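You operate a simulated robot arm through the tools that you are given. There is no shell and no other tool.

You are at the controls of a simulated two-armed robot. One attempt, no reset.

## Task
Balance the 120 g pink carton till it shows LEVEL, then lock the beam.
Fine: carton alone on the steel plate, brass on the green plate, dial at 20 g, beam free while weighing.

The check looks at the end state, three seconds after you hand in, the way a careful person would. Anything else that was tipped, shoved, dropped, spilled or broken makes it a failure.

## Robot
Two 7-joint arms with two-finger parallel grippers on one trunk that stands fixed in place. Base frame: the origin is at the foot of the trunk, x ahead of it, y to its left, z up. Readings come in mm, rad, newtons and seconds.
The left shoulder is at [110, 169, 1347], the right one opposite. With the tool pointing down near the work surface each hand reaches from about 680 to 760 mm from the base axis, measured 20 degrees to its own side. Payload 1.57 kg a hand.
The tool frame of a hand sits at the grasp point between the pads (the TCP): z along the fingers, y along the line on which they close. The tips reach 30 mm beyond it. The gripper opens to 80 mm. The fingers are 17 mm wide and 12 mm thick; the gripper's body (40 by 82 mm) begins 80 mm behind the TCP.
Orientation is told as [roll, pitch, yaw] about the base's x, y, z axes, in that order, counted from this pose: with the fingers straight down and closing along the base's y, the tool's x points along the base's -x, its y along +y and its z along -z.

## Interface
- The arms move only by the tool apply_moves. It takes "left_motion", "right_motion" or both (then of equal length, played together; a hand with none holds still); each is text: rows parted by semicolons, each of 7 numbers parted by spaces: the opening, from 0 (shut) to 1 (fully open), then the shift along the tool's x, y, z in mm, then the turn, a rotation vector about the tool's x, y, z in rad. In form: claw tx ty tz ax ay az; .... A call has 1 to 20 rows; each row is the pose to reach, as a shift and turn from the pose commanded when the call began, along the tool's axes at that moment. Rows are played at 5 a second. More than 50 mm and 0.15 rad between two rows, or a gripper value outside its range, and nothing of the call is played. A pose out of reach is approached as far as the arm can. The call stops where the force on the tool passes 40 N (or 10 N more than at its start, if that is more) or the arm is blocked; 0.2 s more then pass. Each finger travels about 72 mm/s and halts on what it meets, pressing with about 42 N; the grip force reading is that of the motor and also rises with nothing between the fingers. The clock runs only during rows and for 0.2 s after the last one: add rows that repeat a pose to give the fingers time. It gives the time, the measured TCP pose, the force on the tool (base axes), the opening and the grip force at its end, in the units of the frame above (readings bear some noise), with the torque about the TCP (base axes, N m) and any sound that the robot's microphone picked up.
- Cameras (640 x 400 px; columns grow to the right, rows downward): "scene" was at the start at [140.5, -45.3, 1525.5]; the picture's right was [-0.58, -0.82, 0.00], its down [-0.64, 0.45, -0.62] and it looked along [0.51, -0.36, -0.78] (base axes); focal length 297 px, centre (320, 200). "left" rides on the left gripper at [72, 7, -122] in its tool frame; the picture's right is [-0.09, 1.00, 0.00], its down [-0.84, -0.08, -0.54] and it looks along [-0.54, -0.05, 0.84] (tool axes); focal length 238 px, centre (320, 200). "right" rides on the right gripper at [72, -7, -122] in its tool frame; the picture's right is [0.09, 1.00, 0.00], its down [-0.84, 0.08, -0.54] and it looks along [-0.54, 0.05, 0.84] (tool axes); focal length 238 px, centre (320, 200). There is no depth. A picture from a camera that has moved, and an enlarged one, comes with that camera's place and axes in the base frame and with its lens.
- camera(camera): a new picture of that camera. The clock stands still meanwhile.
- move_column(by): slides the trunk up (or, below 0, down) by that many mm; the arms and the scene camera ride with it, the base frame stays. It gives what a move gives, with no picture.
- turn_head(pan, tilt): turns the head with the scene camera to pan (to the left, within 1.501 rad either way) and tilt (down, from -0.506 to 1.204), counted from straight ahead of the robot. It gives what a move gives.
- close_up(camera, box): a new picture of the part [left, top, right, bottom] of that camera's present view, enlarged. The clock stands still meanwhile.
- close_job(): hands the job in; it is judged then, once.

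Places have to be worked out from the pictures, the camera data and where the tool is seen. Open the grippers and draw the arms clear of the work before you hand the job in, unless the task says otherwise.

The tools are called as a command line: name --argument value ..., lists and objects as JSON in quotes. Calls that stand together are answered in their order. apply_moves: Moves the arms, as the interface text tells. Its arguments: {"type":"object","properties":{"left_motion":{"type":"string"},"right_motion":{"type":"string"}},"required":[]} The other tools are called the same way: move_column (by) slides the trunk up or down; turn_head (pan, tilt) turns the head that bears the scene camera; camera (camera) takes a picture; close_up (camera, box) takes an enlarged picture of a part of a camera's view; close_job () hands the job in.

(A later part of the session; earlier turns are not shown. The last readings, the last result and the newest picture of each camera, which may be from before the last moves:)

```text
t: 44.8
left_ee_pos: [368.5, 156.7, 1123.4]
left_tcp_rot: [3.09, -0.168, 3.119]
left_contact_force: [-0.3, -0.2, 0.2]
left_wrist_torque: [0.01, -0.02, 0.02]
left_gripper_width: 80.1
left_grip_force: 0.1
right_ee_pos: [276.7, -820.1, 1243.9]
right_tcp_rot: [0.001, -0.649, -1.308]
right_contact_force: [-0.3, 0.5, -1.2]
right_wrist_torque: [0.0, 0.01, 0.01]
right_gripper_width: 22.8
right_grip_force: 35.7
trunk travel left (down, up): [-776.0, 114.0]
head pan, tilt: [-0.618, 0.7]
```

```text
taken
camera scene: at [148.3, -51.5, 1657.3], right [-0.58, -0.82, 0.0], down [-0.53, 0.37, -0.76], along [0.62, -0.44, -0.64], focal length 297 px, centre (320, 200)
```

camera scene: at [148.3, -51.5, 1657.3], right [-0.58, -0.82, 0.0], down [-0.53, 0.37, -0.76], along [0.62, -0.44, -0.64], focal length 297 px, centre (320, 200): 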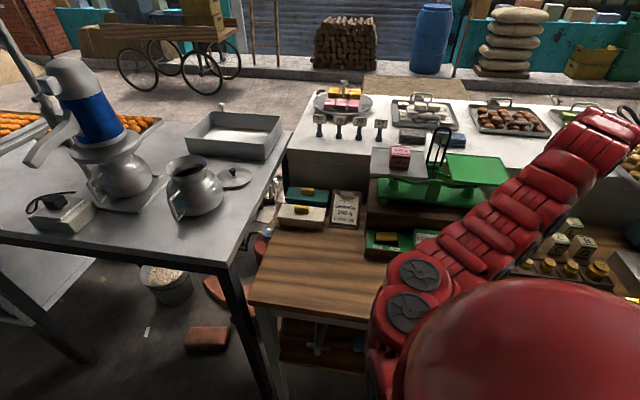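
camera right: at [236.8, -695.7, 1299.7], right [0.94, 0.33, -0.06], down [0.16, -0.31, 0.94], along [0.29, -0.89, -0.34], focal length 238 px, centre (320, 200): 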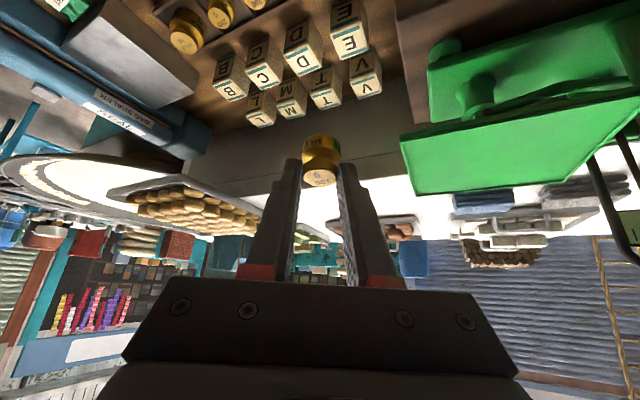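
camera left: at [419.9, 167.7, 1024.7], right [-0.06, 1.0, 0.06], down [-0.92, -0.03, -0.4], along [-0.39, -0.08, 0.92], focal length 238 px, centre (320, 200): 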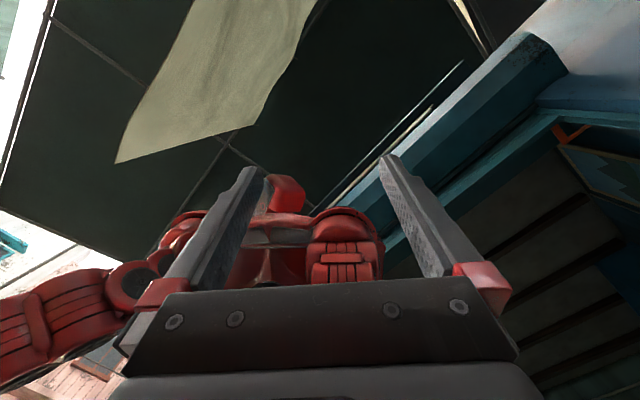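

The green plate now measures a≈859–1003, r≈185–348, so I'll set the weight at about (905, 250). Moving over it at z≈1245, yawing back toward 16° and restoring the pick-up tilt.

apply_moves --right_motion "0 -4.4 29.7 3.4 -0.023 0.017 -0.034; 0 -8.8 59.3 6.7 -0.046 0.033 -0.067; 0 -13.3 89 10 -0.069 0.05 -0.1; 0 -17.7 118.7 13.4 -0.091 0.067 -0.134; 0 -22.1 148.3 16.8 -0.114 0.083 -0.168; 0 -26.5 178 20.1 -0.137 0.1 -0.201; 0 -26.5 178 20.1 -0.137 0.1 -0.201"

camera --camera "right"

camera --camera "scene"

```text
t: 46.4
left_ee_pos: [368.9, 157.1, 1122.8]
left_tcp_rot: [3.093, -0.167, 3.118]
left_contact_force: [0.4, -0.8, -0.2]
left_wrist_torque: [0.0, 0.04, -0.02]
left_gripper_width: 79.8
left_grip_force: 0.1
right_ee_pos: [459.3, -805.5, 1243.9]
right_tcp_rot: [-0.001, -0.548, -1.066]
right_contact_force: [0.2, -0.2, -0.5]
right_wrist_torque: [0.01, -0.02, 0.01]
right_gripper_width: 22.7
right_grip_force: 35.9
trunk travel left (down, up): [-776.0, 114.0]
head pan, tilt: [-0.618, 0.7]
```

```text
taken
camera right: at [393.6, -700.2, 1311.4], right [0.83, 0.55, -0.05], down [0.28, -0.34, 0.9], along [0.48, -0.76, -0.44], focal length 238 px, centre (320, 200)
```

right: 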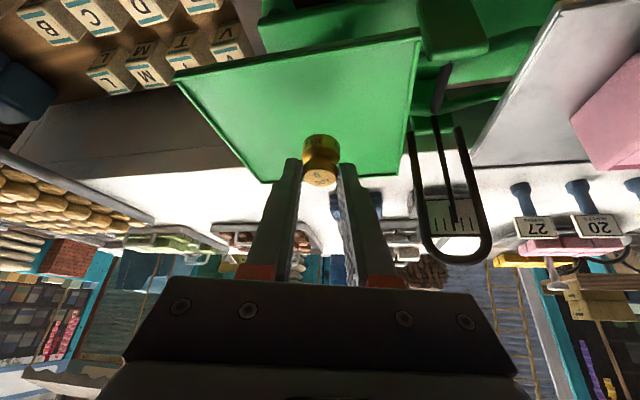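

```text
taken
camera scene: at [148.2, -51.0, 1657.3], right [-0.58, -0.82, 0.0], down [-0.53, 0.37, -0.76], along [0.62, -0.44, -0.64], focal length 297 px, centre (320, 200)
```

scene: 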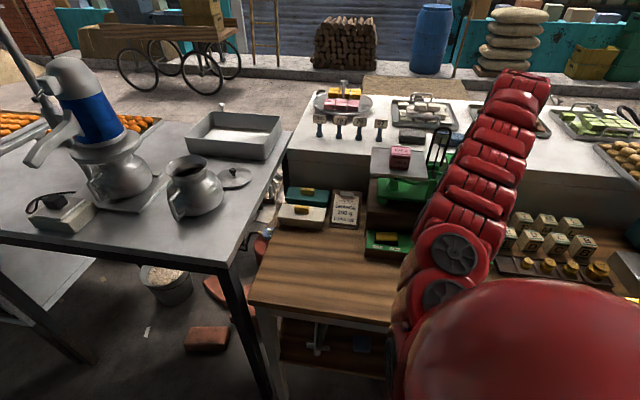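

The weight hovers over the plate at about (906, 248). Lower the trunk 24 mm, then finish in small steps.

move_column --by -24

close_up --camera "right" --box '[220, 60, 420, 185]'

```text
t: 47.1
left_ee_pos: [367.3, 156.5, 1099.7]
left_tcp_rot: [3.092, -0.168, 3.12]
left_contact_force: [0.3, -0.1, 1.0]
left_wrist_torque: [0.01, 0.0, 0.0]
left_gripper_width: 79.8
left_grip_force: 0.0
right_ee_pos: [459.5, -806.0, 1221.1]
right_tcp_rot: [0.002, -0.548, -1.066]
right_contact_force: [-0.9, -0.9, -0.9]
right_wrist_torque: [0.03, 0.01, -0.03]
right_gripper_width: 22.9
right_grip_force: 35.8
trunk travel left (down, up): [-752.0, 138.0]
head pan, tilt: [-0.618, 0.7]
```

```text
3.20 times, centred on (320, 122) of right
camera zoom: at [393.4, -700.0, 1287.6], right [0.83, 0.55, -0.05], down [0.28, -0.34, 0.9], along [0.48, -0.76, -0.44], focal length 763 px, centre (320, 448)
```

zoom: 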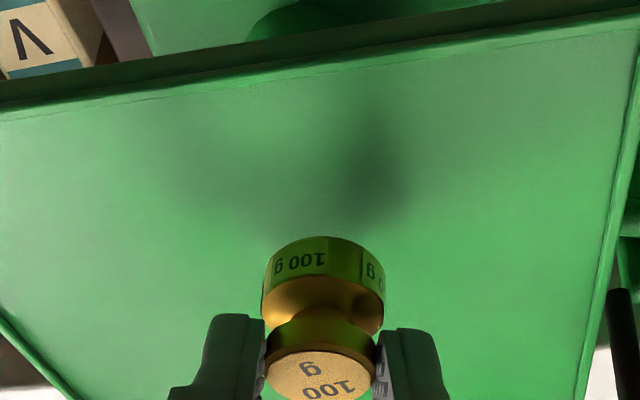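

About 10 mm to go by the shadow. Lower 6 mm in 2 mm rows.

apply_moves --right_motion "0 1 0 1.7 0 0 0; 0 2.1 0 3.4 0 0 0; 0 3.1 0 5.1 0 0 0; 0 3.1 0 5.1 0 0 0"

close_up --camera "right" --box '[220, 60, 420, 185]'

```text
t: 48.1
left_ee_pos: [367.5, 156.2, 1098.0]
left_tcp_rot: [3.093, -0.166, 3.119]
left_contact_force: [-0.7, 1.0, -0.9]
left_wrist_torque: [0.01, -0.01, -0.01]
left_gripper_width: 79.9
left_grip_force: 0.1
right_ee_pos: [460.5, -804.6, 1213.7]
right_tcp_rot: [0.003, -0.547, -1.064]
right_contact_force: [0.2, 0.3, -0.7]
right_wrist_torque: [-0.02, 0.02, 0.01]
right_gripper_width: 23.1
right_grip_force: 35.6
trunk travel left (down, up): [-752.0, 138.0]
head pan, tilt: [-0.618, 0.7]
```

```text
3.20 times, centred on (320, 122) of right
camera zoom: at [394.2, -699.9, 1281.7], right [0.83, 0.55, -0.05], down [0.28, -0.34, 0.9], along [0.48, -0.76, -0.44], focal length 763 px, centre (320, 448)
```

zoom: 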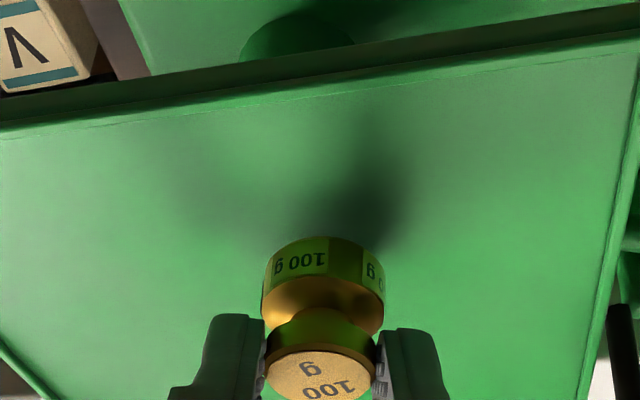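

Still no contact; the shadow is closing in. Lower 3 mm more.

apply_moves --right_motion "0 0.8 0 1.3 0 0 0; 0 1.6 0 2.6 0 0 0; 0 1.6 0 2.6 0 0 0"

close_up --camera "right" --box '[220, 60, 420, 185]'

```text
t: 48.9
left_ee_pos: [368.0, 156.5, 1099.1]
left_tcp_rot: [3.094, -0.168, 3.118]
left_contact_force: [-1.4, -0.3, 0.9]
left_wrist_torque: [-0.01, -0.01, 0.0]
left_gripper_width: 80.1
left_grip_force: 0.0
right_ee_pos: [459.8, -804.8, 1211.3]
right_tcp_rot: [0.003, -0.546, -1.065]
right_contact_force: [-0.2, 0.1, -0.8]
right_wrist_torque: [0.03, 0.03, -0.01]
right_gripper_width: 23.0
right_grip_force: 35.2
trunk travel left (down, up): [-752.0, 138.0]
head pan, tilt: [-0.618, 0.7]
```

```text
3.20 times, centred on (320, 122) of right
camera zoom: at [394.0, -699.8, 1278.5], right [0.83, 0.55, -0.05], down [0.28, -0.34, 0.9], along [0.48, -0.76, -0.44], focal length 763 px, centre (320, 448)
```

zoom: 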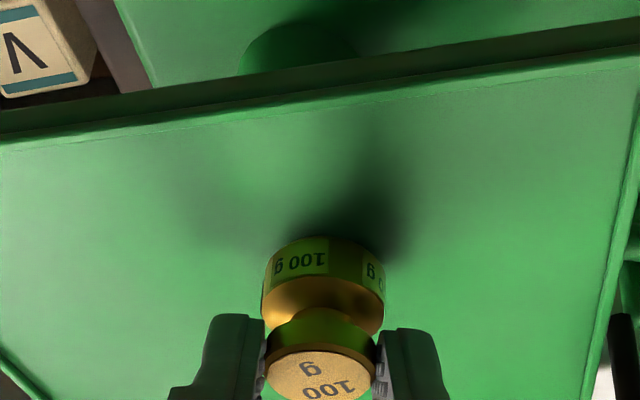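

Very near now. Two more millimetres.

apply_moves --right_motion "0 0.5 0 0.9 0 0 0; 0 1 0 1.7 0 0 0; 0 1 0 1.7 0 0 0"

close_up --camera "right" --box '[220, 60, 420, 185]'

```text
t: 49.7
left_ee_pos: [368.4, 156.1, 1098.7]
left_tcp_rot: [3.092, -0.168, 3.119]
left_contact_force: [-0.2, 0.1, 0.6]
left_wrist_torque: [-0.01, 0.01, 0.04]
left_gripper_width: 80.0
left_grip_force: 0.1
right_ee_pos: [458.9, -804.7, 1211.0]
right_tcp_rot: [0.001, -0.545, -1.065]
right_contact_force: [0.0, -0.2, -0.7]
right_wrist_torque: [-0.01, -0.01, -0.01]
right_gripper_width: 22.9
right_grip_force: 35.0
trunk travel left (down, up): [-752.0, 138.0]
head pan, tilt: [-0.618, 0.7]
```

```text
3.20 times, centred on (320, 122) of right
camera zoom: at [393.5, -699.6, 1276.8], right [0.83, 0.55, -0.05], down [0.28, -0.34, 0.9], along [0.48, -0.76, -0.44], focal length 763 px, centre (320, 448)
```

zoom: 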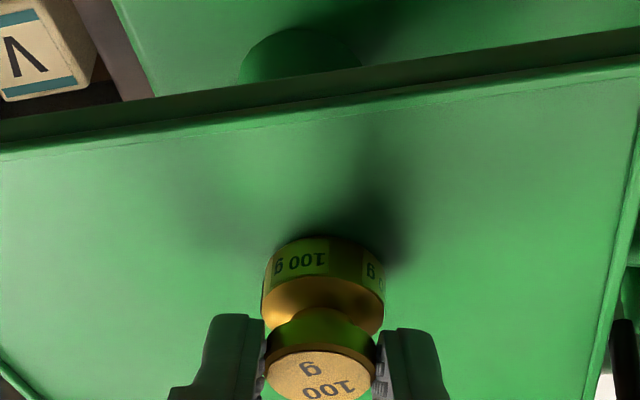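

No contact force yet. Another 2 mm down.

apply_moves --right_motion "0 0.5 0 0.9 0 0 0; 0 1 0 1.7 0 0 0; 0 1 0 1.7 0 0 0"

close_up --camera "right" --box '[220, 60, 420, 185]'

```text
t: 50.5
left_ee_pos: [367.2, 156.9, 1099.2]
left_tcp_rot: [3.093, -0.167, 3.117]
left_contact_force: [0.0, 0.6, 0.7]
left_wrist_torque: [-0.02, 0.0, -0.02]
left_gripper_width: 80.1
left_grip_force: 0.0
right_ee_pos: [459.9, -805.3, 1208.9]
right_tcp_rot: [0.002, -0.55, -1.064]
right_contact_force: [1.7, -2.4, 6.8]
right_wrist_torque: [-0.27, -0.1, 0.04]
right_gripper_width: 22.8
right_grip_force: 35.7
trunk travel left (down, up): [-752.0, 138.0]
head pan, tilt: [-0.618, 0.7]
```

```text
3.20 times, centred on (320, 122) of right
camera zoom: at [393.2, -699.3, 1275.6], right [0.83, 0.55, -0.05], down [0.28, -0.34, 0.9], along [0.48, -0.76, -0.43], focal length 763 px, centre (320, 448)
```

zoom: 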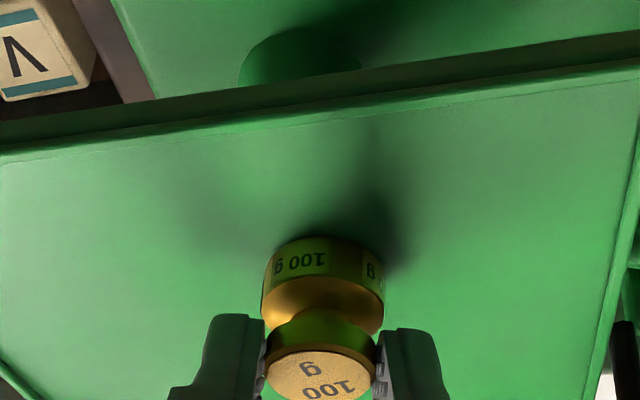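

The weight is resting on the plate (+6.8 N). Open the fingers gently to 36 mm.

apply_moves --right_motion "0 -0.2 0 -0.4 0 0 0; 0.3 -0.2 0 -0.4 0 0 0; 0.45 -0.2 0 -0.4 0 0 0; 0.45 -0.2 0 -0.4 0 0 0; 0.45 -0.2 0 -0.4 0 0 0"

close_up --camera "right" --box '[220, 60, 420, 185]'

```text
t: 51.7
left_ee_pos: [367.6, 155.9, 1098.6]
left_tcp_rot: [3.093, -0.167, 3.12]
left_contact_force: [0.0, 0.3, -1.1]
left_wrist_torque: [0.03, -0.02, 0.0]
left_gripper_width: 80.2
left_grip_force: 0.1
right_ee_pos: [459.8, -804.3, 1208.6]
right_tcp_rot: [0.002, -0.546, -1.068]
right_contact_force: [0.4, -0.1, 0.3]
right_wrist_torque: [-0.01, 0.02, -0.02]
right_gripper_width: 36.4
right_grip_force: 0.0
trunk travel left (down, up): [-752.0, 138.0]
head pan, tilt: [-0.618, 0.7]
```

```text
3.20 times, centred on (320, 122) of right
camera zoom: at [393.3, -700.3, 1275.0], right [0.83, 0.55, -0.05], down [0.28, -0.34, 0.9], along [0.48, -0.76, -0.44], focal length 763 px, centre (320, 448)
```

zoom: 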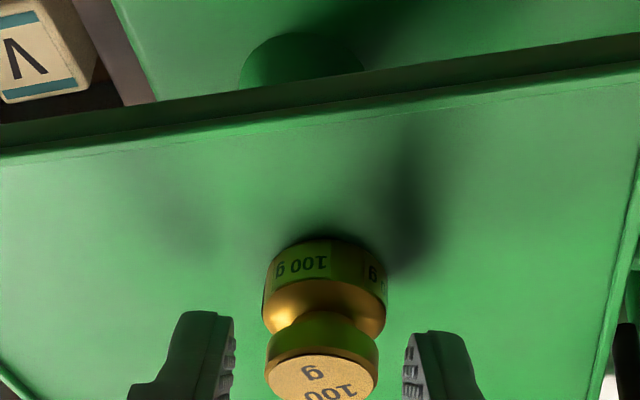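

The weight stands upright, free of the fingers. Raise the hand straight up 50 mm, then back away.

apply_moves --right_motion "0.45 -5.2 0 -8.5 0 0 0; 0.45 -13 0 -21.3 0 0 0; 0.45 -26 0 -42.7 0 0 0; 0.45 -26 0 -42.7 0 0 0"

camera --camera "right"

```text
t: 52.7
left_ee_pos: [368.4, 157.1, 1098.8]
left_tcp_rot: [3.093, -0.167, 3.12]
left_contact_force: [-0.7, -0.9, 0.0]
left_wrist_torque: [-0.01, -0.02, -0.03]
left_gripper_width: 80.1
left_grip_force: 0.0
right_ee_pos: [459.3, -804.2, 1257.1]
right_tcp_rot: [0.001, -0.548, -1.066]
right_contact_force: [0.3, 0.1, 0.2]
right_wrist_torque: [-0.03, 0.01, -0.01]
right_gripper_width: 35.9
right_grip_force: 0.0
trunk travel left (down, up): [-752.0, 138.0]
head pan, tilt: [-0.618, 0.7]
```

```text
taken
camera right: at [393.3, -699.3, 1324.3], right [0.83, 0.55, -0.05], down [0.28, -0.34, 0.9], along [0.48, -0.76, -0.44], focal length 238 px, centre (320, 200)
```

right: 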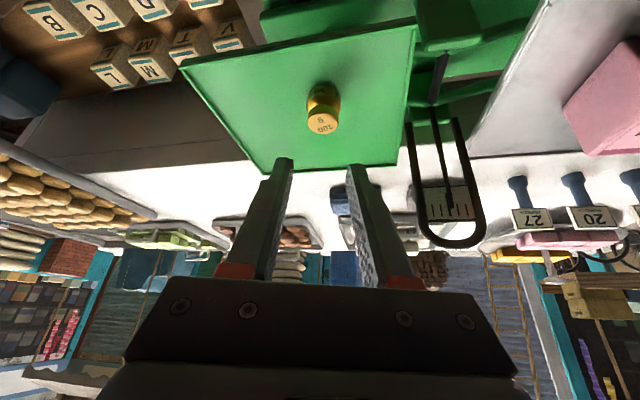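

The 100 g brass stands on the green plate. For the dial I want the hand nearly vertical over it, with the shoulder high; first raise the trunk 60 mm.

move_column --by 60

apply_moves --right_motion "0.45 14.6 0 3.5 0 0 0; 0.45 29.2 0 7 0 0 0; 0.45 58.4 0 14 0 0 0; 0.45 87.6 0 21.1 0 0 0; 0.45 116.8 0 28.1 0 0 0; 0.45 146 0 28.1 0 0 0; 0.45 146 0 28.1 0 0 0"

camera --camera "right"

camera --camera "scene"

```text
t: 53.7
left_ee_pos: [367.5, 157.7, 1160.2]
left_tcp_rot: [3.093, -0.167, 3.119]
left_contact_force: [-0.2, -0.4, 0.1]
left_wrist_torque: [0.0, -0.02, -0.01]
left_gripper_width: 80.0
left_grip_force: 0.0
right_ee_pos: [458.9, -803.9, 1316.9]
right_tcp_rot: [0.002, -0.545, -1.067]
right_contact_force: [-0.5, 0.8, -0.4]
right_wrist_torque: [0.03, -0.03, 0.01]
right_gripper_width: 35.8
right_grip_force: 0.1
trunk travel left (down, up): [-812.0, 78.0]
head pan, tilt: [-0.618, 0.7]
```

```text
t: 55.3
left_ee_pos: [368.7, 157.8, 1158.9]
left_tcp_rot: [3.094, -0.167, 3.117]
left_contact_force: [0.6, 0.2, -0.9]
left_wrist_torque: [-0.01, -0.03, 0.01]
left_gripper_width: 80.0
left_grip_force: 0.1
right_ee_pos: [406.9, -703.0, 1217.4]
right_tcp_rot: [-0.001, -0.546, -1.063]
right_contact_force: [0.0, -0.8, -0.2]
right_wrist_torque: [0.0, -0.01, -0.03]
right_gripper_width: 36.1
right_grip_force: 0.1
trunk travel left (down, up): [-812.0, 78.0]
head pan, tilt: [-0.618, 0.7]
```

```text
taken
camera right: at [340.8, -598.0, 1284.1], right [0.83, 0.55, -0.05], down [0.28, -0.34, 0.9], along [0.48, -0.76, -0.44], focal length 238 px, centre (320, 200)
```

right: 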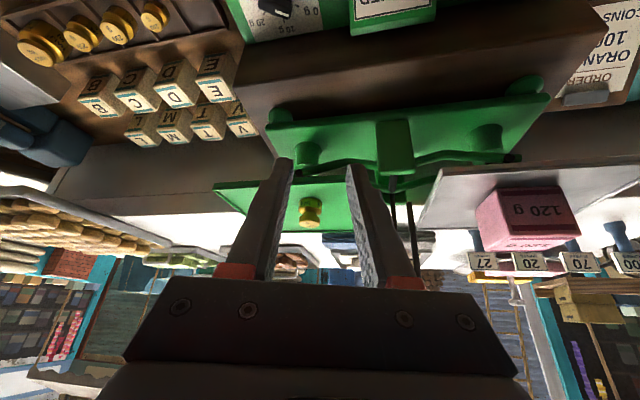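

```text
taken
camera scene: at [149.8, -49.8, 1693.3], right [-0.58, -0.82, 0.0], down [-0.53, 0.37, -0.76], along [0.62, -0.44, -0.64], focal length 297 px, centre (320, 200)
```

scene: 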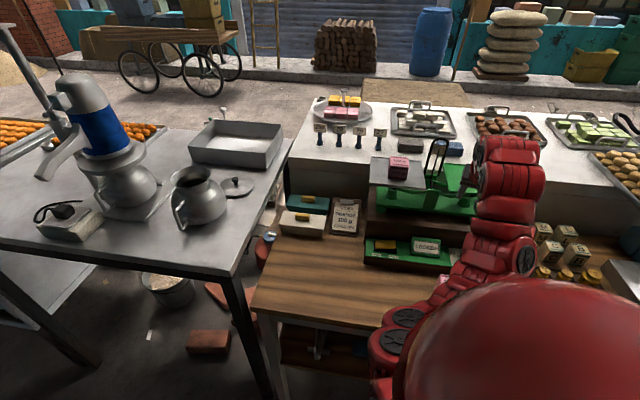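

Both loads look right. Next I'll bring the hand over the dial (a≈784, r≈270) at z≈1100, reducing the tilt to 0.2 rad.

apply_moves --right_motion "0.45 9.3 -11.7 21.7 0 0.07 0; 0.45 18.6 -23.5 43.5 0 0.139 0; 0.45 27.9 -35.2 65.2 0 0.208 0; 0.45 37.2 -47 87 0 0.277 0; 0.45 46.5 -58.7 108.7 0 0.346 0; 0.45 46.5 -58.7 108.7 0 0.346 0"

camera --camera "right"

camera --camera "scene"

```text
t: 56.7
left_ee_pos: [367.5, 157.2, 1159.6]
left_tcp_rot: [3.093, -0.167, 3.12]
left_contact_force: [0.1, -0.4, -0.1]
left_wrist_torque: [0.0, -0.01, 0.01]
left_gripper_width: 80.1
left_grip_force: 0.0
right_ee_pos: [363.1, -749.8, 1101.0]
right_tcp_rot: [0.0, -0.2, -1.063]
right_contact_force: [-0.4, -1.0, 0.5]
right_wrist_torque: [-0.02, 0.0, -0.01]
right_gripper_width: 36.1
right_grip_force: 0.1
trunk travel left (down, up): [-812.0, 78.0]
head pan, tilt: [-0.618, 0.7]
```

```text
taken
camera right: at [312.1, -669.9, 1205.7], right [0.83, 0.56, -0.02], down [0.41, -0.58, 0.7], along [0.38, -0.58, -0.72], focal length 238 px, centre (320, 200)
```

right: 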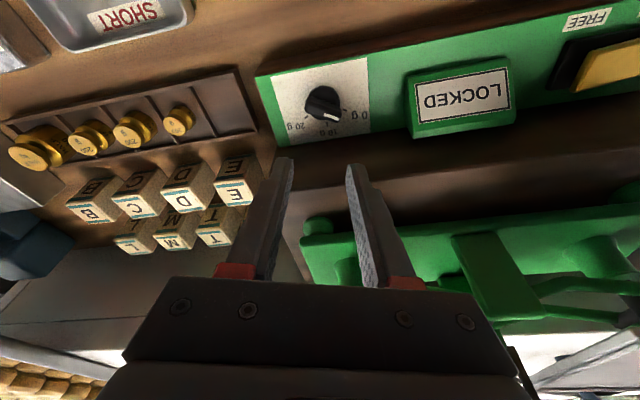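

```text
taken
camera scene: at [148.0, -50.2, 1693.4], right [-0.58, -0.82, 0.0], down [-0.53, 0.37, -0.77], along [0.62, -0.44, -0.64], focal length 297 px, centre (320, 200)
```

scene: 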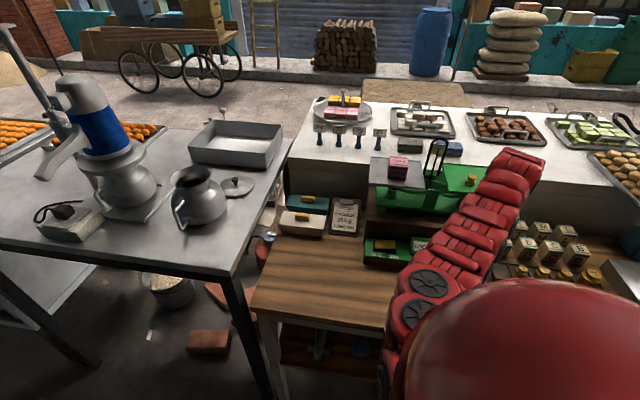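

Reached with no limit flags at tilt 0.2. Zoom in on the dial from here for precise geometry.

close_up --camera "right" --box '[260, 60, 388, 140]'

close_up --camera "right" --box '[520, 0, 640, 75]'

```text
5.00 times, centred on (324, 100) of right
camera zoom: at [312.1, -669.9, 1205.7], right [0.83, 0.56, -0.02], down [0.41, -0.58, 0.7], along [0.38, -0.58, -0.72], focal length 1192 px, centre (300, 700)
```

zoom: 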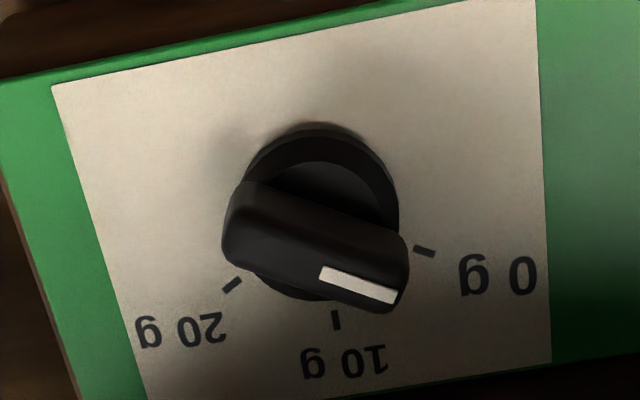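

```text
5.33 times, centred on (580, 38) of right
camera zoom: at [312.1, -669.9, 1205.7], right [0.83, 0.56, -0.02], down [0.41, -0.58, 0.7], along [0.38, -0.58, -0.72], focal length 1271 px, centre (-1067, 1067)
```

zoom: 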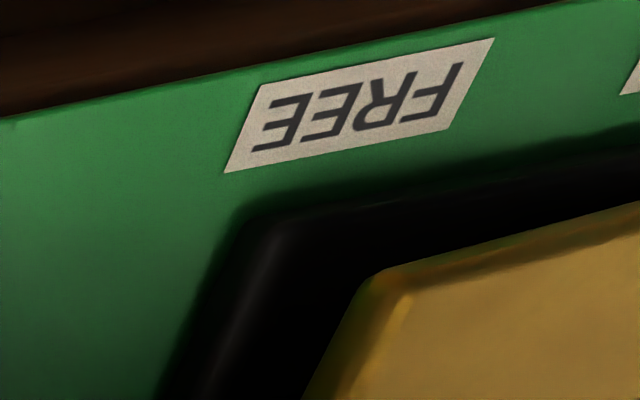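

Geometry is consistent: dial centre (788.4, 272.0), pointer at -61° (0 g), ticks at ±60°, knob top z≈992. I'll try to bring the hand to nearly vertical (tilt 0.05) while hovering here.

apply_moves --right_motion "0.45 0 0 0 0 0.05 0; 0.45 0 0 0 0 0.1 0; 0.45 0 0 0 0 0.15 0; 0.45 0 0 0 0 0.15 0"

```text
t: 57.7
left_ee_pos: [369.2, 157.9, 1158.8]
left_tcp_rot: [3.093, -0.169, 3.116]
left_contact_force: [-0.7, 0.1, 0.1]
left_wrist_torque: [0.06, 0.0, -0.01]
left_gripper_width: 80.2
left_grip_force: 0.1
right_ee_pos: [362.6, -747.9, 1100.6]
right_tcp_rot: [-0.001, -0.052, -1.065]
right_contact_force: [0.3, -0.7, -0.1]
right_wrist_torque: [-0.01, 0.03, 0.02]
right_gripper_width: 35.9
right_grip_force: 0.1
trunk travel left (down, up): [-812.0, 78.0]
head pan, tilt: [-0.618, 0.7]
```

Tilt 0.05 is reachable. Take out the last 0.05, then roll the hand counter-clockwise so the fingers will close across the knob bar.

apply_moves --right_motion "0.45 0 0 0 0 0.052 0; 0.45 0 0 0 0 0.052 0"

apply_moves --right_motion "0.45 0 0 0 0 0 -0.147; 0.45 0 0 0 0 0 -0.295; 0.45 0 0 0 0 0 -0.442; 0.45 0 0 0 0 0 -0.59; 0.45 0 0 0 0 0 -0.737; 0.45 0 0 0 0 0 -0.885; 0.45 0 0 0 0 0 -1.032; 0.45 0 0 0 0 0 -1.18; 0.45 0 0 0 0 0 -1.327; 0.45 0 0 0 0 0 -1.327"

camera --camera "right"

camera --camera "scene"

```text
t: 58.3
left_ee_pos: [368.3, 157.9, 1158.7]
left_tcp_rot: [3.091, -0.167, 3.119]
left_contact_force: [0.2, 0.2, 0.5]
left_wrist_torque: [0.02, -0.04, 0.01]
left_gripper_width: 80.1
left_grip_force: 0.0
right_ee_pos: [355.6, -737.8, 1099.7]
right_tcp_rot: [0.0, 0.0, -1.064]
right_contact_force: [0.5, 0.0, -1.0]
right_wrist_torque: [0.0, -0.03, 0.0]
right_gripper_width: 35.9
right_grip_force: 0.0
right hand out of reach, approached as far as the arm can: row 1, 2
trunk travel left (down, up): [-812.0, 78.0]
head pan, tilt: [-0.618, 0.7]
```

```text
t: 60.5
left_ee_pos: [367.4, 156.2, 1159.2]
left_tcp_rot: [3.093, -0.168, 3.12]
left_contact_force: [0.4, 0.0, 0.3]
left_wrist_torque: [0.01, -0.01, 0.0]
left_gripper_width: 80.0
left_grip_force: 0.0
right_ee_pos: [356.7, -738.9, 1099.9]
right_tcp_rot: [0.0, -0.002, 0.262]
right_contact_force: [0.1, 0.4, 1.3]
right_wrist_torque: [-0.01, 0.01, -0.02]
right_gripper_width: 36.0
right_grip_force: 0.0
trunk travel left (down, up): [-812.0, 78.0]
head pan, tilt: [-0.618, 0.7]
```

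```text
taken
camera right: at [288.5, -764.4, 1223.4], right [-0.35, 0.94, 0.0], down [0.79, 0.29, 0.54], along [0.51, 0.19, -0.84], focal length 238 px, centre (320, 200)
```

right: 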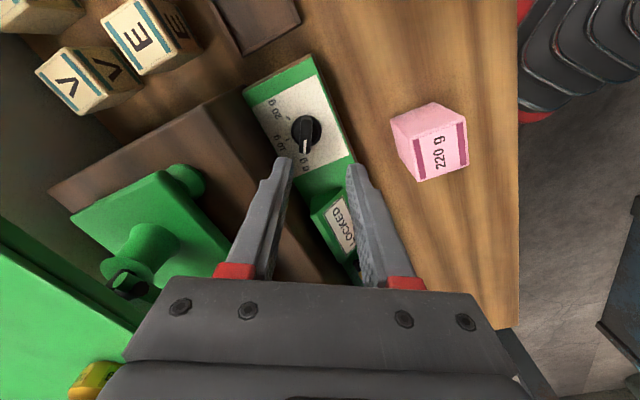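

```text
taken
camera scene: at [148.1, -50.8, 1693.4], right [-0.58, -0.82, 0.0], down [-0.53, 0.37, -0.76], along [0.62, -0.44, -0.64], focal length 297 px, centre (320, 200)
```

scene: 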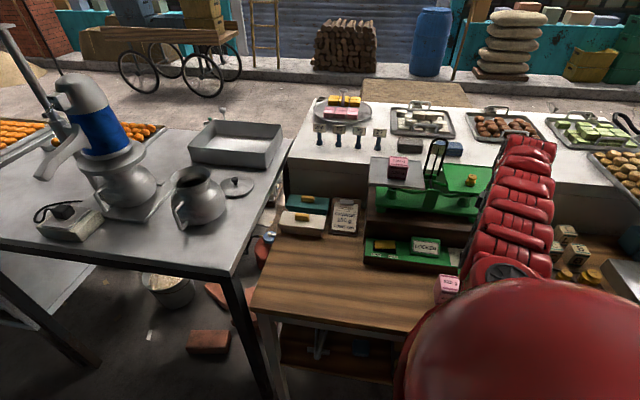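

At exactly vertical the reach ends 13 mm short of the knob, so I'll use a 0.06 rad outward lean and shift onto the knob axis (787, 271.5).

apply_moves --right_motion "0.45 -2.6 -5.7 0 0.03 -0.005 0; 0.45 -5.2 -11.4 0 0.0591 -0.0104 0; 0.45 -5.2 -11.4 0 0.0591 -0.0104 0"

camera --camera "right"

close_up --camera "right" --box '[240, 70, 400, 170]'

```text
t: 61.3
left_ee_pos: [368.5, 156.9, 1159.5]
left_tcp_rot: [3.093, -0.167, 3.12]
left_contact_force: [0.2, -0.2, 0.0]
left_wrist_torque: [-0.05, 0.0, 0.01]
left_gripper_width: 80.0
left_grip_force: 0.0
right_ee_pos: [364.2, -748.1, 1102.2]
right_tcp_rot: [-0.06, -0.015, 0.261]
right_contact_force: [0.1, -0.5, -0.2]
right_wrist_torque: [-0.01, 0.0, 0.04]
right_gripper_width: 36.0
right_grip_force: 0.0
trunk travel left (down, up): [-812.0, 78.0]
head pan, tilt: [-0.618, 0.7]
```

```text
taken
camera right: at [293.0, -767.1, 1223.1], right [-0.35, 0.94, -0.06], down [0.77, 0.32, 0.55], along [0.53, 0.14, -0.84], focal length 238 px, centre (320, 200)
```

right: 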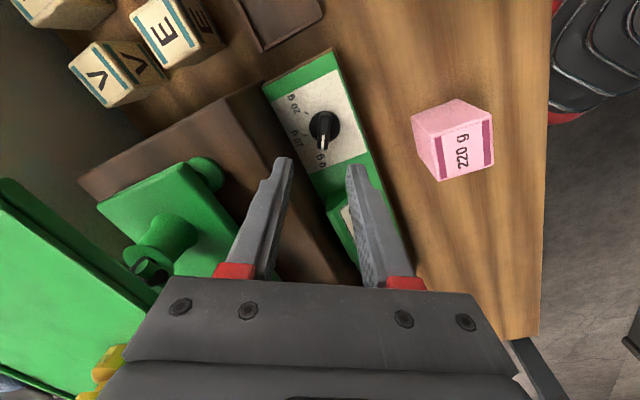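

```text
4.00 times, centred on (320, 120) of right
camera zoom: at [293.0, -767.1, 1223.1], right [-0.35, 0.94, -0.06], down [0.77, 0.32, 0.55], along [0.53, 0.14, -0.84], focal length 953 px, centre (320, 520)
```

zoom: 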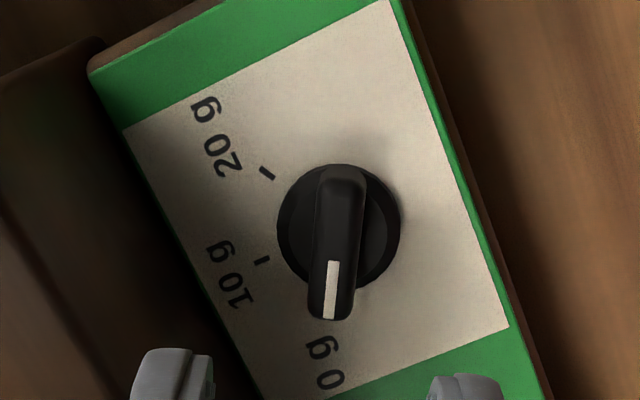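

The bar is aligned with the fingers' plane. Before gripping I'll rehearse the 120° clockwise roll up here to be sure the wrist can do it.

apply_moves --right_motion "0.3 1 -2.3 0 0 0 0.14; 0.3 1 -2.3 0 0 0 0.28; 0.3 1 -2.3 0 0 0 0.42; 0.3 1 -2.3 0 0 0 0.56; 0.3 1 -2.3 0 0 0 0.7; 0.3 1 -2.3 0 0 0 0.84; 0.3 1 -2.3 0 0 0 0.98; 0.3 1 -2.3 0 0 0 1.12; 0.3 1 -2.3 0 0 0 1.26; 0.3 1 -2.3 0 0 0 1.4; 0.3 1 -2.3 0 0 0 1.54; 0.3 1 -2.3 0 0 0 1.68; 0.3 1 -2.3 0 0 0 1.82; 0.3 1 -2.3 0 0 0 1.96; 0.3 1 -2.3 0 0 0 2.1; 0.3 1 -2.3 0 0 0 2.18; 0.3 1 -2.3 0 0 0 2.18"

camera --camera "right"

```text
t: 64.9
left_ee_pos: [368.0, 157.2, 1159.8]
left_tcp_rot: [3.091, -0.167, 3.12]
left_contact_force: [-0.7, 0.7, 0.3]
left_wrist_torque: [-0.04, -0.06, -0.01]
left_gripper_width: 80.0
left_grip_force: 0.1
right_ee_pos: [363.2, -750.8, 1101.4]
right_tcp_rot: [0.041, -0.042, -1.92]
right_contact_force: [0.3, 0.3, 0.7]
right_wrist_torque: [-0.01, -0.04, -0.01]
right_gripper_width: 23.9
right_grip_force: 0.0
trunk travel left (down, up): [-812.0, 78.0]
head pan, tilt: [-0.618, 0.7]
```

```text
taken
camera right: at [378.7, -675.7, 1219.4], right [0.97, -0.25, 0.04], down [-0.23, -0.78, 0.58], along [-0.12, -0.57, -0.81], focal length 238 px, centre (320, 200)
```

right: 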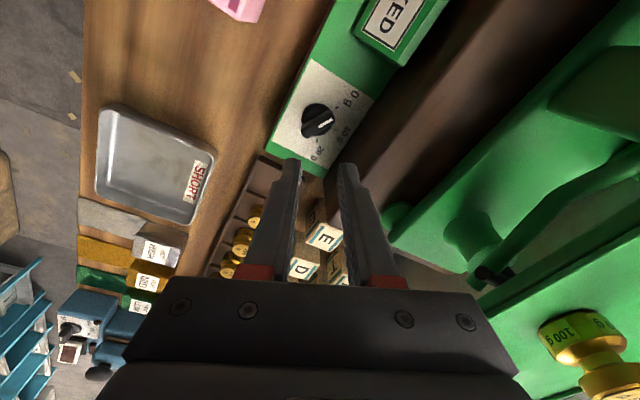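

The full roll is feasible without limits. Roll back to the starting angle.

apply_moves --right_motion "0.3 0 0 0 0 0 -0.145; 0.3 0 0 0 0 0 -0.29; 0.3 0 0 0 0 0 -0.436; 0.3 0 0 0 0 0 -0.581; 0.3 0 0 0 0 0 -0.727; 0.3 0 0 0 0 0 -0.872; 0.3 0 0 0 0 0 -1.017; 0.3 0 0 0 0 0 -1.163; 0.3 0 0 0 0 0 -1.308; 0.3 0 0 0 0 0 -1.453; 0.3 0 0 0 0 0 -1.599; 0.3 0 0 0 0 0 -1.744; 0.3 0 0 0 0 0 -1.89; 0.3 0 0 0 0 0 -2.035; 0.3 0 0 0 0 0 -2.18; 0.3 0 0 0 0 0 -2.18"

move_column --by -60

camera --camera "right"

close_up --camera "right" --box '[240, 90, 400, 190]'

```text
t: 68.3
left_ee_pos: [367.4, 156.3, 1158.8]
left_tcp_rot: [3.093, -0.167, 3.12]
left_contact_force: [0.1, -0.2, 0.2]
left_wrist_torque: [-0.01, -0.01, 0.02]
left_gripper_width: 79.7
left_grip_force: 0.2
right_ee_pos: [362.9, -751.6, 1100.6]
right_tcp_rot: [-0.057, -0.01, 0.263]
right_contact_force: [0.0, 0.3, -0.3]
right_wrist_torque: [-0.01, -0.04, -0.02]
right_gripper_width: 24.2
right_grip_force: 0.1
trunk travel left (down, up): [-812.0, 78.0]
head pan, tilt: [-0.618, 0.7]
```

```text
t: 69.3
left_ee_pos: [368.2, 157.6, 1099.4]
left_tcp_rot: [3.093, -0.166, 3.118]
left_contact_force: [0.2, -0.5, 0.1]
left_wrist_torque: [0.02, -0.01, -0.01]
left_gripper_width: 79.8
left_grip_force: 0.2
right_ee_pos: [362.1, -750.1, 1039.9]
right_tcp_rot: [-0.058, -0.013, 0.262]
right_contact_force: [0.3, -0.7, 0.5]
right_wrist_torque: [-0.01, 0.0, 0.0]
right_gripper_width: 23.8
right_grip_force: 0.1
trunk travel left (down, up): [-752.0, 138.0]
head pan, tilt: [-0.618, 0.7]
```

```text
taken
camera right: at [292.5, -769.8, 1162.5], right [-0.35, 0.94, -0.06], down [0.77, 0.32, 0.55], along [0.53, 0.14, -0.84], focal length 238 px, centre (320, 200)
```

right: 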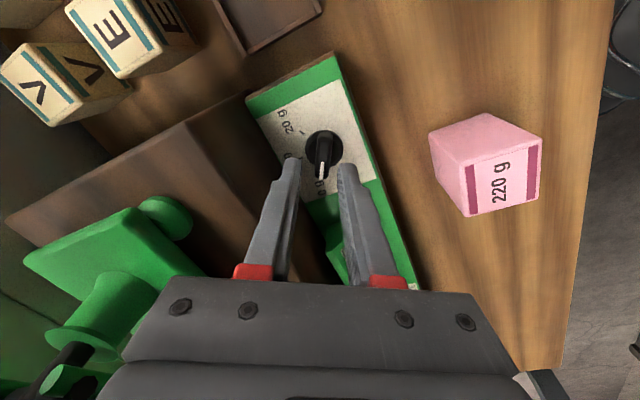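

```text
4.00 times, centred on (320, 140) of right
camera zoom: at [292.5, -769.8, 1162.5], right [-0.35, 0.94, -0.06], down [0.77, 0.32, 0.55], along [0.53, 0.14, -0.84], focal length 953 px, centre (320, 440)
```

zoom: 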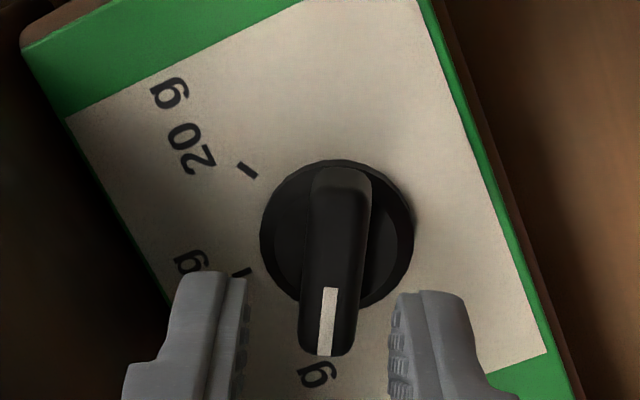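

The fingers straddle the bar nicely, centred within a millimetre or so. Lower 24 mm more and check.

move_column --by -24

close_up --camera "right" --box '[240, 110, 400, 210]'

```text
t: 70.0
left_ee_pos: [367.2, 156.9, 1075.0]
left_tcp_rot: [3.094, -0.167, 3.118]
left_contact_force: [-0.3, -0.2, 1.0]
left_wrist_torque: [0.01, 0.03, 0.03]
left_gripper_width: 80.0
left_grip_force: 0.1
right_ee_pos: [363.8, -750.1, 1015.9]
right_tcp_rot: [-0.059, -0.01, 0.261]
right_contact_force: [-0.3, -0.3, 0.3]
right_wrist_torque: [0.03, -0.03, 0.02]
right_gripper_width: 24.2
right_grip_force: 0.0
trunk travel left (down, up): [-728.0, 162.0]
head pan, tilt: [-0.618, 0.7]
```

```text
4.00 times, centred on (320, 160) of right
camera zoom: at [292.3, -769.7, 1138.6], right [-0.35, 0.94, -0.06], down [0.77, 0.32, 0.55], along [0.53, 0.14, -0.84], focal length 953 px, centre (320, 360)
```

zoom: 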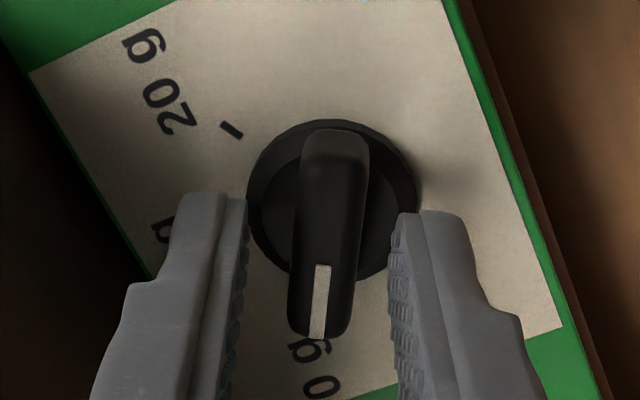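

The tips now flank the bar. I'll lower 4 mm more and close on it.

apply_moves --right_motion "0.3 0.5 0.3 2 0 0 0; 0.3 0.5 0.3 4 0 0 0; 0.15 0.5 0.3 4 0 0 0; 0 0.5 0.3 4 0 0 0; 0 0.5 0.3 4 0 0 0; 0 0.5 0.3 4 0 0 0"

close_up --camera "right" --box '[240, 110, 400, 210]'

```text
t: 71.4
left_ee_pos: [368.4, 157.2, 1075.8]
left_tcp_rot: [3.092, -0.167, 3.119]
left_contact_force: [0.5, -0.6, -0.9]
left_wrist_torque: [0.0, -0.01, -0.02]
left_gripper_width: 79.9
left_grip_force: 0.0
right_ee_pos: [363.2, -750.4, 1013.0]
right_tcp_rot: [-0.057, -0.011, 0.263]
right_contact_force: [-2.6, 6.4, -2.3]
right_wrist_torque: [0.41, 0.09, 0.02]
right_gripper_width: 12.4
right_grip_force: 29.2
trunk travel left (down, up): [-728.0, 162.0]
head pan, tilt: [-0.618, 0.7]
```

```text
4.00 times, centred on (320, 160) of right
camera zoom: at [292.0, -769.1, 1134.0], right [-0.35, 0.94, -0.06], down [0.77, 0.32, 0.55], along [0.53, 0.14, -0.84], focal length 953 px, centre (320, 360)
```

zoom: 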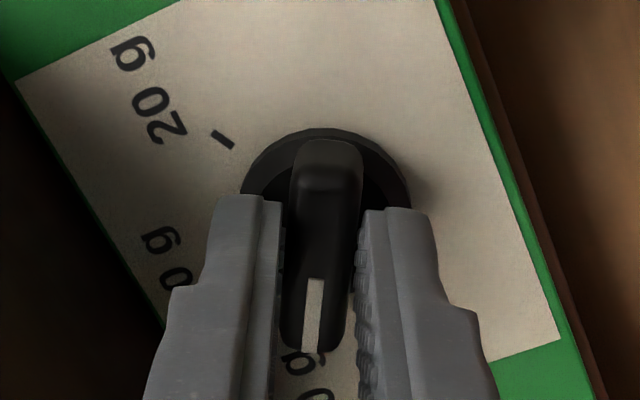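

The bar is gripped (12.4 mm). Now turn it 120° clockwise slowly about the knob axis.

apply_moves --right_motion "0 0 0.8 0 0 0 0.105; 0 0 0.8 0 0 0 0.21; 0 0 0.8 0 0 0 0.315; 0 0 0.8 0 0 0 0.42; 0 0 0.8 0 0 0 0.525; 0 0 0.8 0 0 0 0.63; 0 0 0.8 0 0 0 0.735; 0 0 0.8 0 0 0 0.84; 0 0 0.8 0 0 0 0.945; 0 0 0.8 0 0 0 1.05; 0 0 0.8 0 0 0 1.05"

close_up --camera "right" --box '[220, 70, 420, 195]'

```text
t: 73.8
left_ee_pos: [367.5, 158.0, 1074.5]
left_tcp_rot: [3.093, -0.168, 3.12]
left_contact_force: [1.0, -0.9, -0.3]
left_wrist_torque: [0.02, 0.01, -0.02]
left_gripper_width: 80.0
left_grip_force: 0.0
right_ee_pos: [363.7, -746.8, 1013.6]
right_tcp_rot: [-0.02, -0.055, -0.787]
right_contact_force: [-1.3, 22.6, -15.1]
right_wrist_torque: [0.76, -0.05, 0.07]
right_gripper_width: 12.2
right_grip_force: 29.5
trunk travel left (down, up): [-728.0, 162.0]
head pan, tilt: [-0.618, 0.7]
```

```text
3.20 times, centred on (320, 132) of right
camera zoom: at [305.7, -695.9, 1131.5], right [0.64, 0.77, -0.02], down [0.63, -0.51, 0.59], along [0.44, -0.39, -0.81], focal length 763 px, centre (320, 416)
```

zoom: 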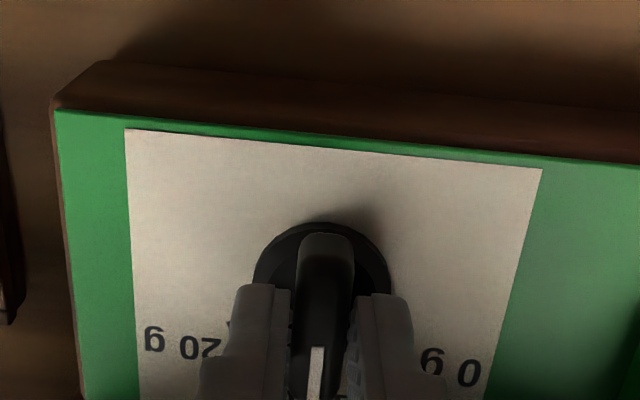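

The pointer is now at 10 g, but the grip is strained sideways (22 N in +y). I'll shift the command ~2.7 mm to relieve that before continuing.

apply_moves --right_motion "0 1 1 0.5 0 0 0; 0 1.9 1.9 1 0 0 0; 0 1.9 1.9 1 0 0 0"

```text
t: 74.6
left_ee_pos: [369.2, 157.3, 1075.1]
left_tcp_rot: [3.092, -0.167, 3.119]
left_contact_force: [0.0, -0.1, 0.7]
left_wrist_torque: [0.0, -0.02, -0.03]
left_gripper_width: 80.1
left_grip_force: 0.1
right_ee_pos: [363.7, -747.6, 1012.6]
right_tcp_rot: [-0.021, -0.06, -0.788]
right_contact_force: [4.5, 7.9, -0.5]
right_wrist_torque: [0.59, -0.02, 0.03]
right_gripper_width: 11.9
right_grip_force: 29.8
trunk travel left (down, up): [-728.0, 162.0]
head pan, tilt: [-0.618, 0.7]
```

Strain fell to ~9 N; solving from the two grips the knob axis is ≈ (789.7, 270.8). I'll recentre on it and turn the remaining 60°.

apply_moves --right_motion "0 -1.1 1.1 0 0 0 0.05; 0 -2.3 2.2 0 0 0 0.15; 0 -2.3 2.2 0 0 0 0.25; 0 -2.3 2.2 0 0 0 0.35; 0 -2.3 2.2 0 0 0 0.45; 0 -2.3 2.2 0 0 0 0.55; 0 -2.3 2.2 0 0 0 0.65; 0 -2.3 2.2 0 0 0 0.75; 0 -2.3 2.2 0 0 0 0.85; 0 -2.3 2.2 0 0 0 0.95; 0 -2.3 2.2 0 0 0 1.05; 0 -2.3 2.2 0 0 0 1.05"

camera --camera "right"

close_up --camera "right" --box '[220, 70, 420, 195]'

```text
t: 77.2
left_ee_pos: [367.7, 157.0, 1074.2]
left_tcp_rot: [3.091, -0.167, 3.117]
left_contact_force: [-0.1, -0.1, 0.3]
left_wrist_torque: [0.02, 0.04, 0.0]
left_gripper_width: 80.0
left_grip_force: 0.2
right_ee_pos: [365.6, -746.7, 1012.6]
right_tcp_rot: [0.04, -0.046, -1.839]
right_contact_force: [4.2, -9.7, 16.5]
right_wrist_torque: [-0.41, 0.12, 0.21]
right_gripper_width: 12.0
right_grip_force: 29.7
trunk travel left (down, up): [-728.0, 162.0]
head pan, tilt: [-0.618, 0.7]
```

```text
taken
camera right: at [375.1, -670.1, 1131.1], right [0.98, -0.17, 0.04], down [-0.16, -0.8, 0.58], along [-0.07, -0.58, -0.81], focal length 238 px, centre (320, 200)
```

right: 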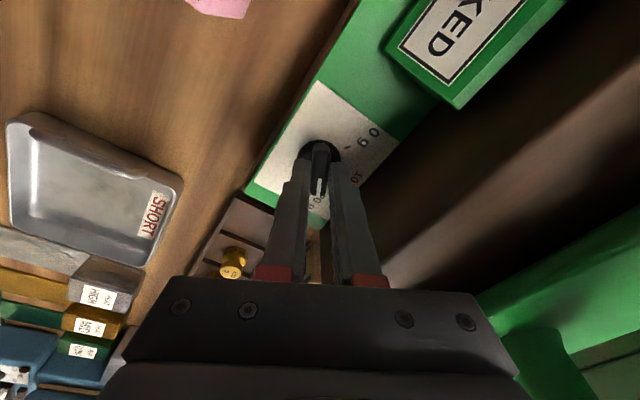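

```text
3.20 times, centred on (320, 132) of right
camera zoom: at [375.1, -670.1, 1131.1], right [0.98, -0.17, 0.04], down [-0.16, -0.8, 0.58], along [-0.07, -0.58, -0.81], focal length 763 px, centre (320, 416)
```

zoom: 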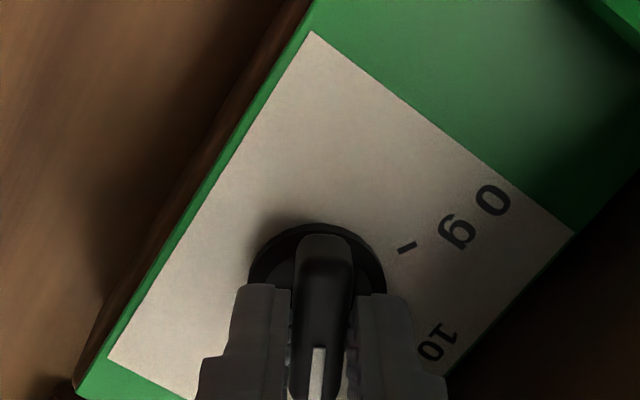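

The bar has followed to about +60°. Open the fingers and rise to check the pointer against the 20 g tick.

apply_moves --right_motion "0 0 0 0 0 0 0; 0.2 0 0 0 0 0 0; 0.35 0 0 0 0 0 0; 0.35 0 0 0 0 0 0; 0.35 0 0 -15 0 0 0; 0.35 0 0 -40 0 0 0; 0.35 0 0 -40 0 0 0"

camera --camera "right"

close_up --camera "right" --box '[240, 70, 400, 170]'

```text
t: 78.8
left_ee_pos: [368.3, 156.8, 1074.7]
left_tcp_rot: [3.091, -0.167, 3.118]
left_contact_force: [0.4, -0.7, -0.7]
left_wrist_torque: [0.0, -0.02, -0.05]
left_gripper_width: 80.1
left_grip_force: 0.2
right_ee_pos: [364.2, -745.3, 1051.1]
right_tcp_rot: [0.04, -0.044, -1.839]
right_contact_force: [0.0, -1.0, -1.6]
right_wrist_torque: [0.0, 0.03, 0.0]
right_gripper_width: 28.0
right_grip_force: 0.0
trunk travel left (down, up): [-728.0, 162.0]
head pan, tilt: [-0.618, 0.7]
```

```text
taken
camera right: at [374.2, -669.4, 1169.7], right [0.98, -0.17, 0.03], down [-0.16, -0.8, 0.58], along [-0.07, -0.58, -0.81], focal length 238 px, centre (320, 200)
```

right: 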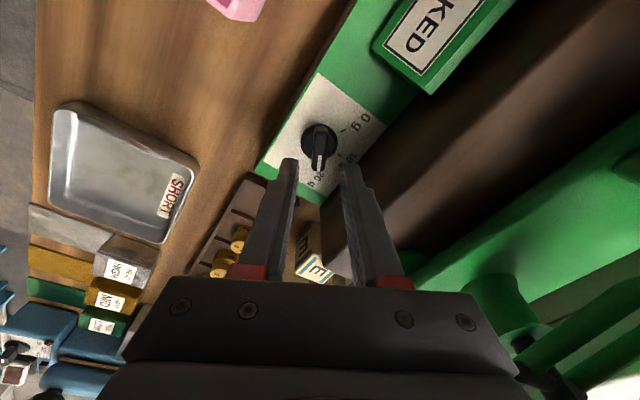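

```text
4.00 times, centred on (320, 120) of right
camera zoom: at [374.2, -669.4, 1169.7], right [0.98, -0.17, 0.03], down [-0.16, -0.8, 0.58], along [-0.07, -0.58, -0.81], focal length 953 px, centre (320, 520)
```

zoom: 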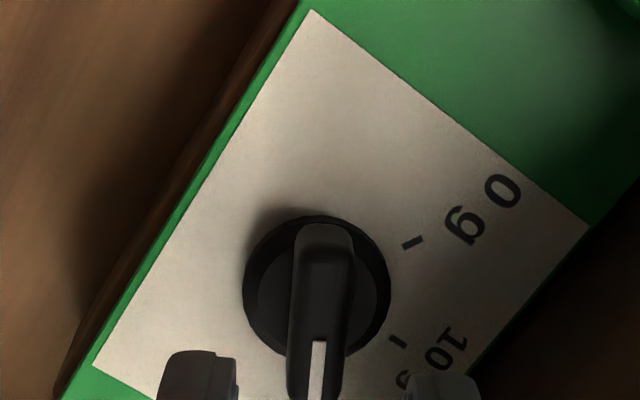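

The pointer has clearly moved toward 20 g; the fingers hide the tick. Raise 90 mm and look again.

move_column --by 90

camera --camera "right"

close_up --camera "right" --box '[260, 60, 388, 140]'

```text
t: 80.0
left_ee_pos: [367.7, 156.3, 1165.5]
left_tcp_rot: [3.093, -0.168, 3.121]
left_contact_force: [-0.4, -0.5, -0.3]
left_wrist_torque: [0.01, 0.0, -0.03]
left_gripper_width: 80.1
left_grip_force: 0.1
right_ee_pos: [364.7, -745.4, 1141.1]
right_tcp_rot: [0.039, -0.043, -1.84]
right_contact_force: [-0.8, -1.4, -0.7]
right_wrist_torque: [0.01, -0.02, -0.03]
right_gripper_width: 27.9
right_grip_force: 0.1
trunk travel left (down, up): [-818.0, 72.0]
head pan, tilt: [-0.618, 0.7]
```

```text
taken
camera right: at [374.2, -669.2, 1259.8], right [0.98, -0.17, 0.03], down [-0.16, -0.8, 0.58], along [-0.07, -0.58, -0.81], focal length 238 px, centre (320, 200)
```

right: 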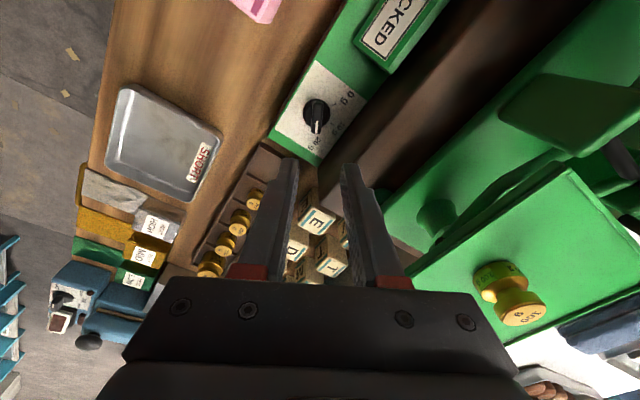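

```text
5.00 times, centred on (324, 100) of right
camera zoom: at [374.2, -669.2, 1259.8], right [0.98, -0.17, 0.03], down [-0.16, -0.8, 0.58], along [-0.07, -0.58, -0.81], focal length 1192 px, centre (300, 700)
```

zoom: 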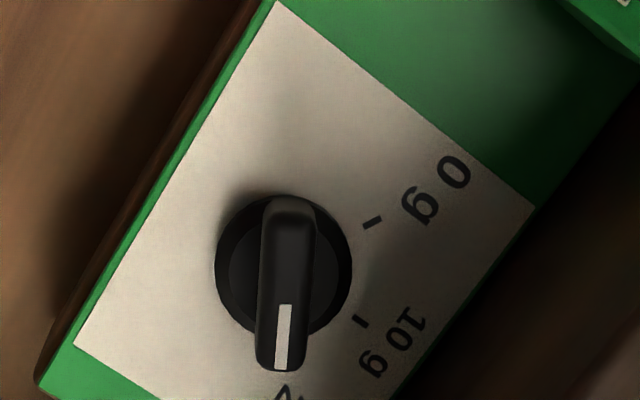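

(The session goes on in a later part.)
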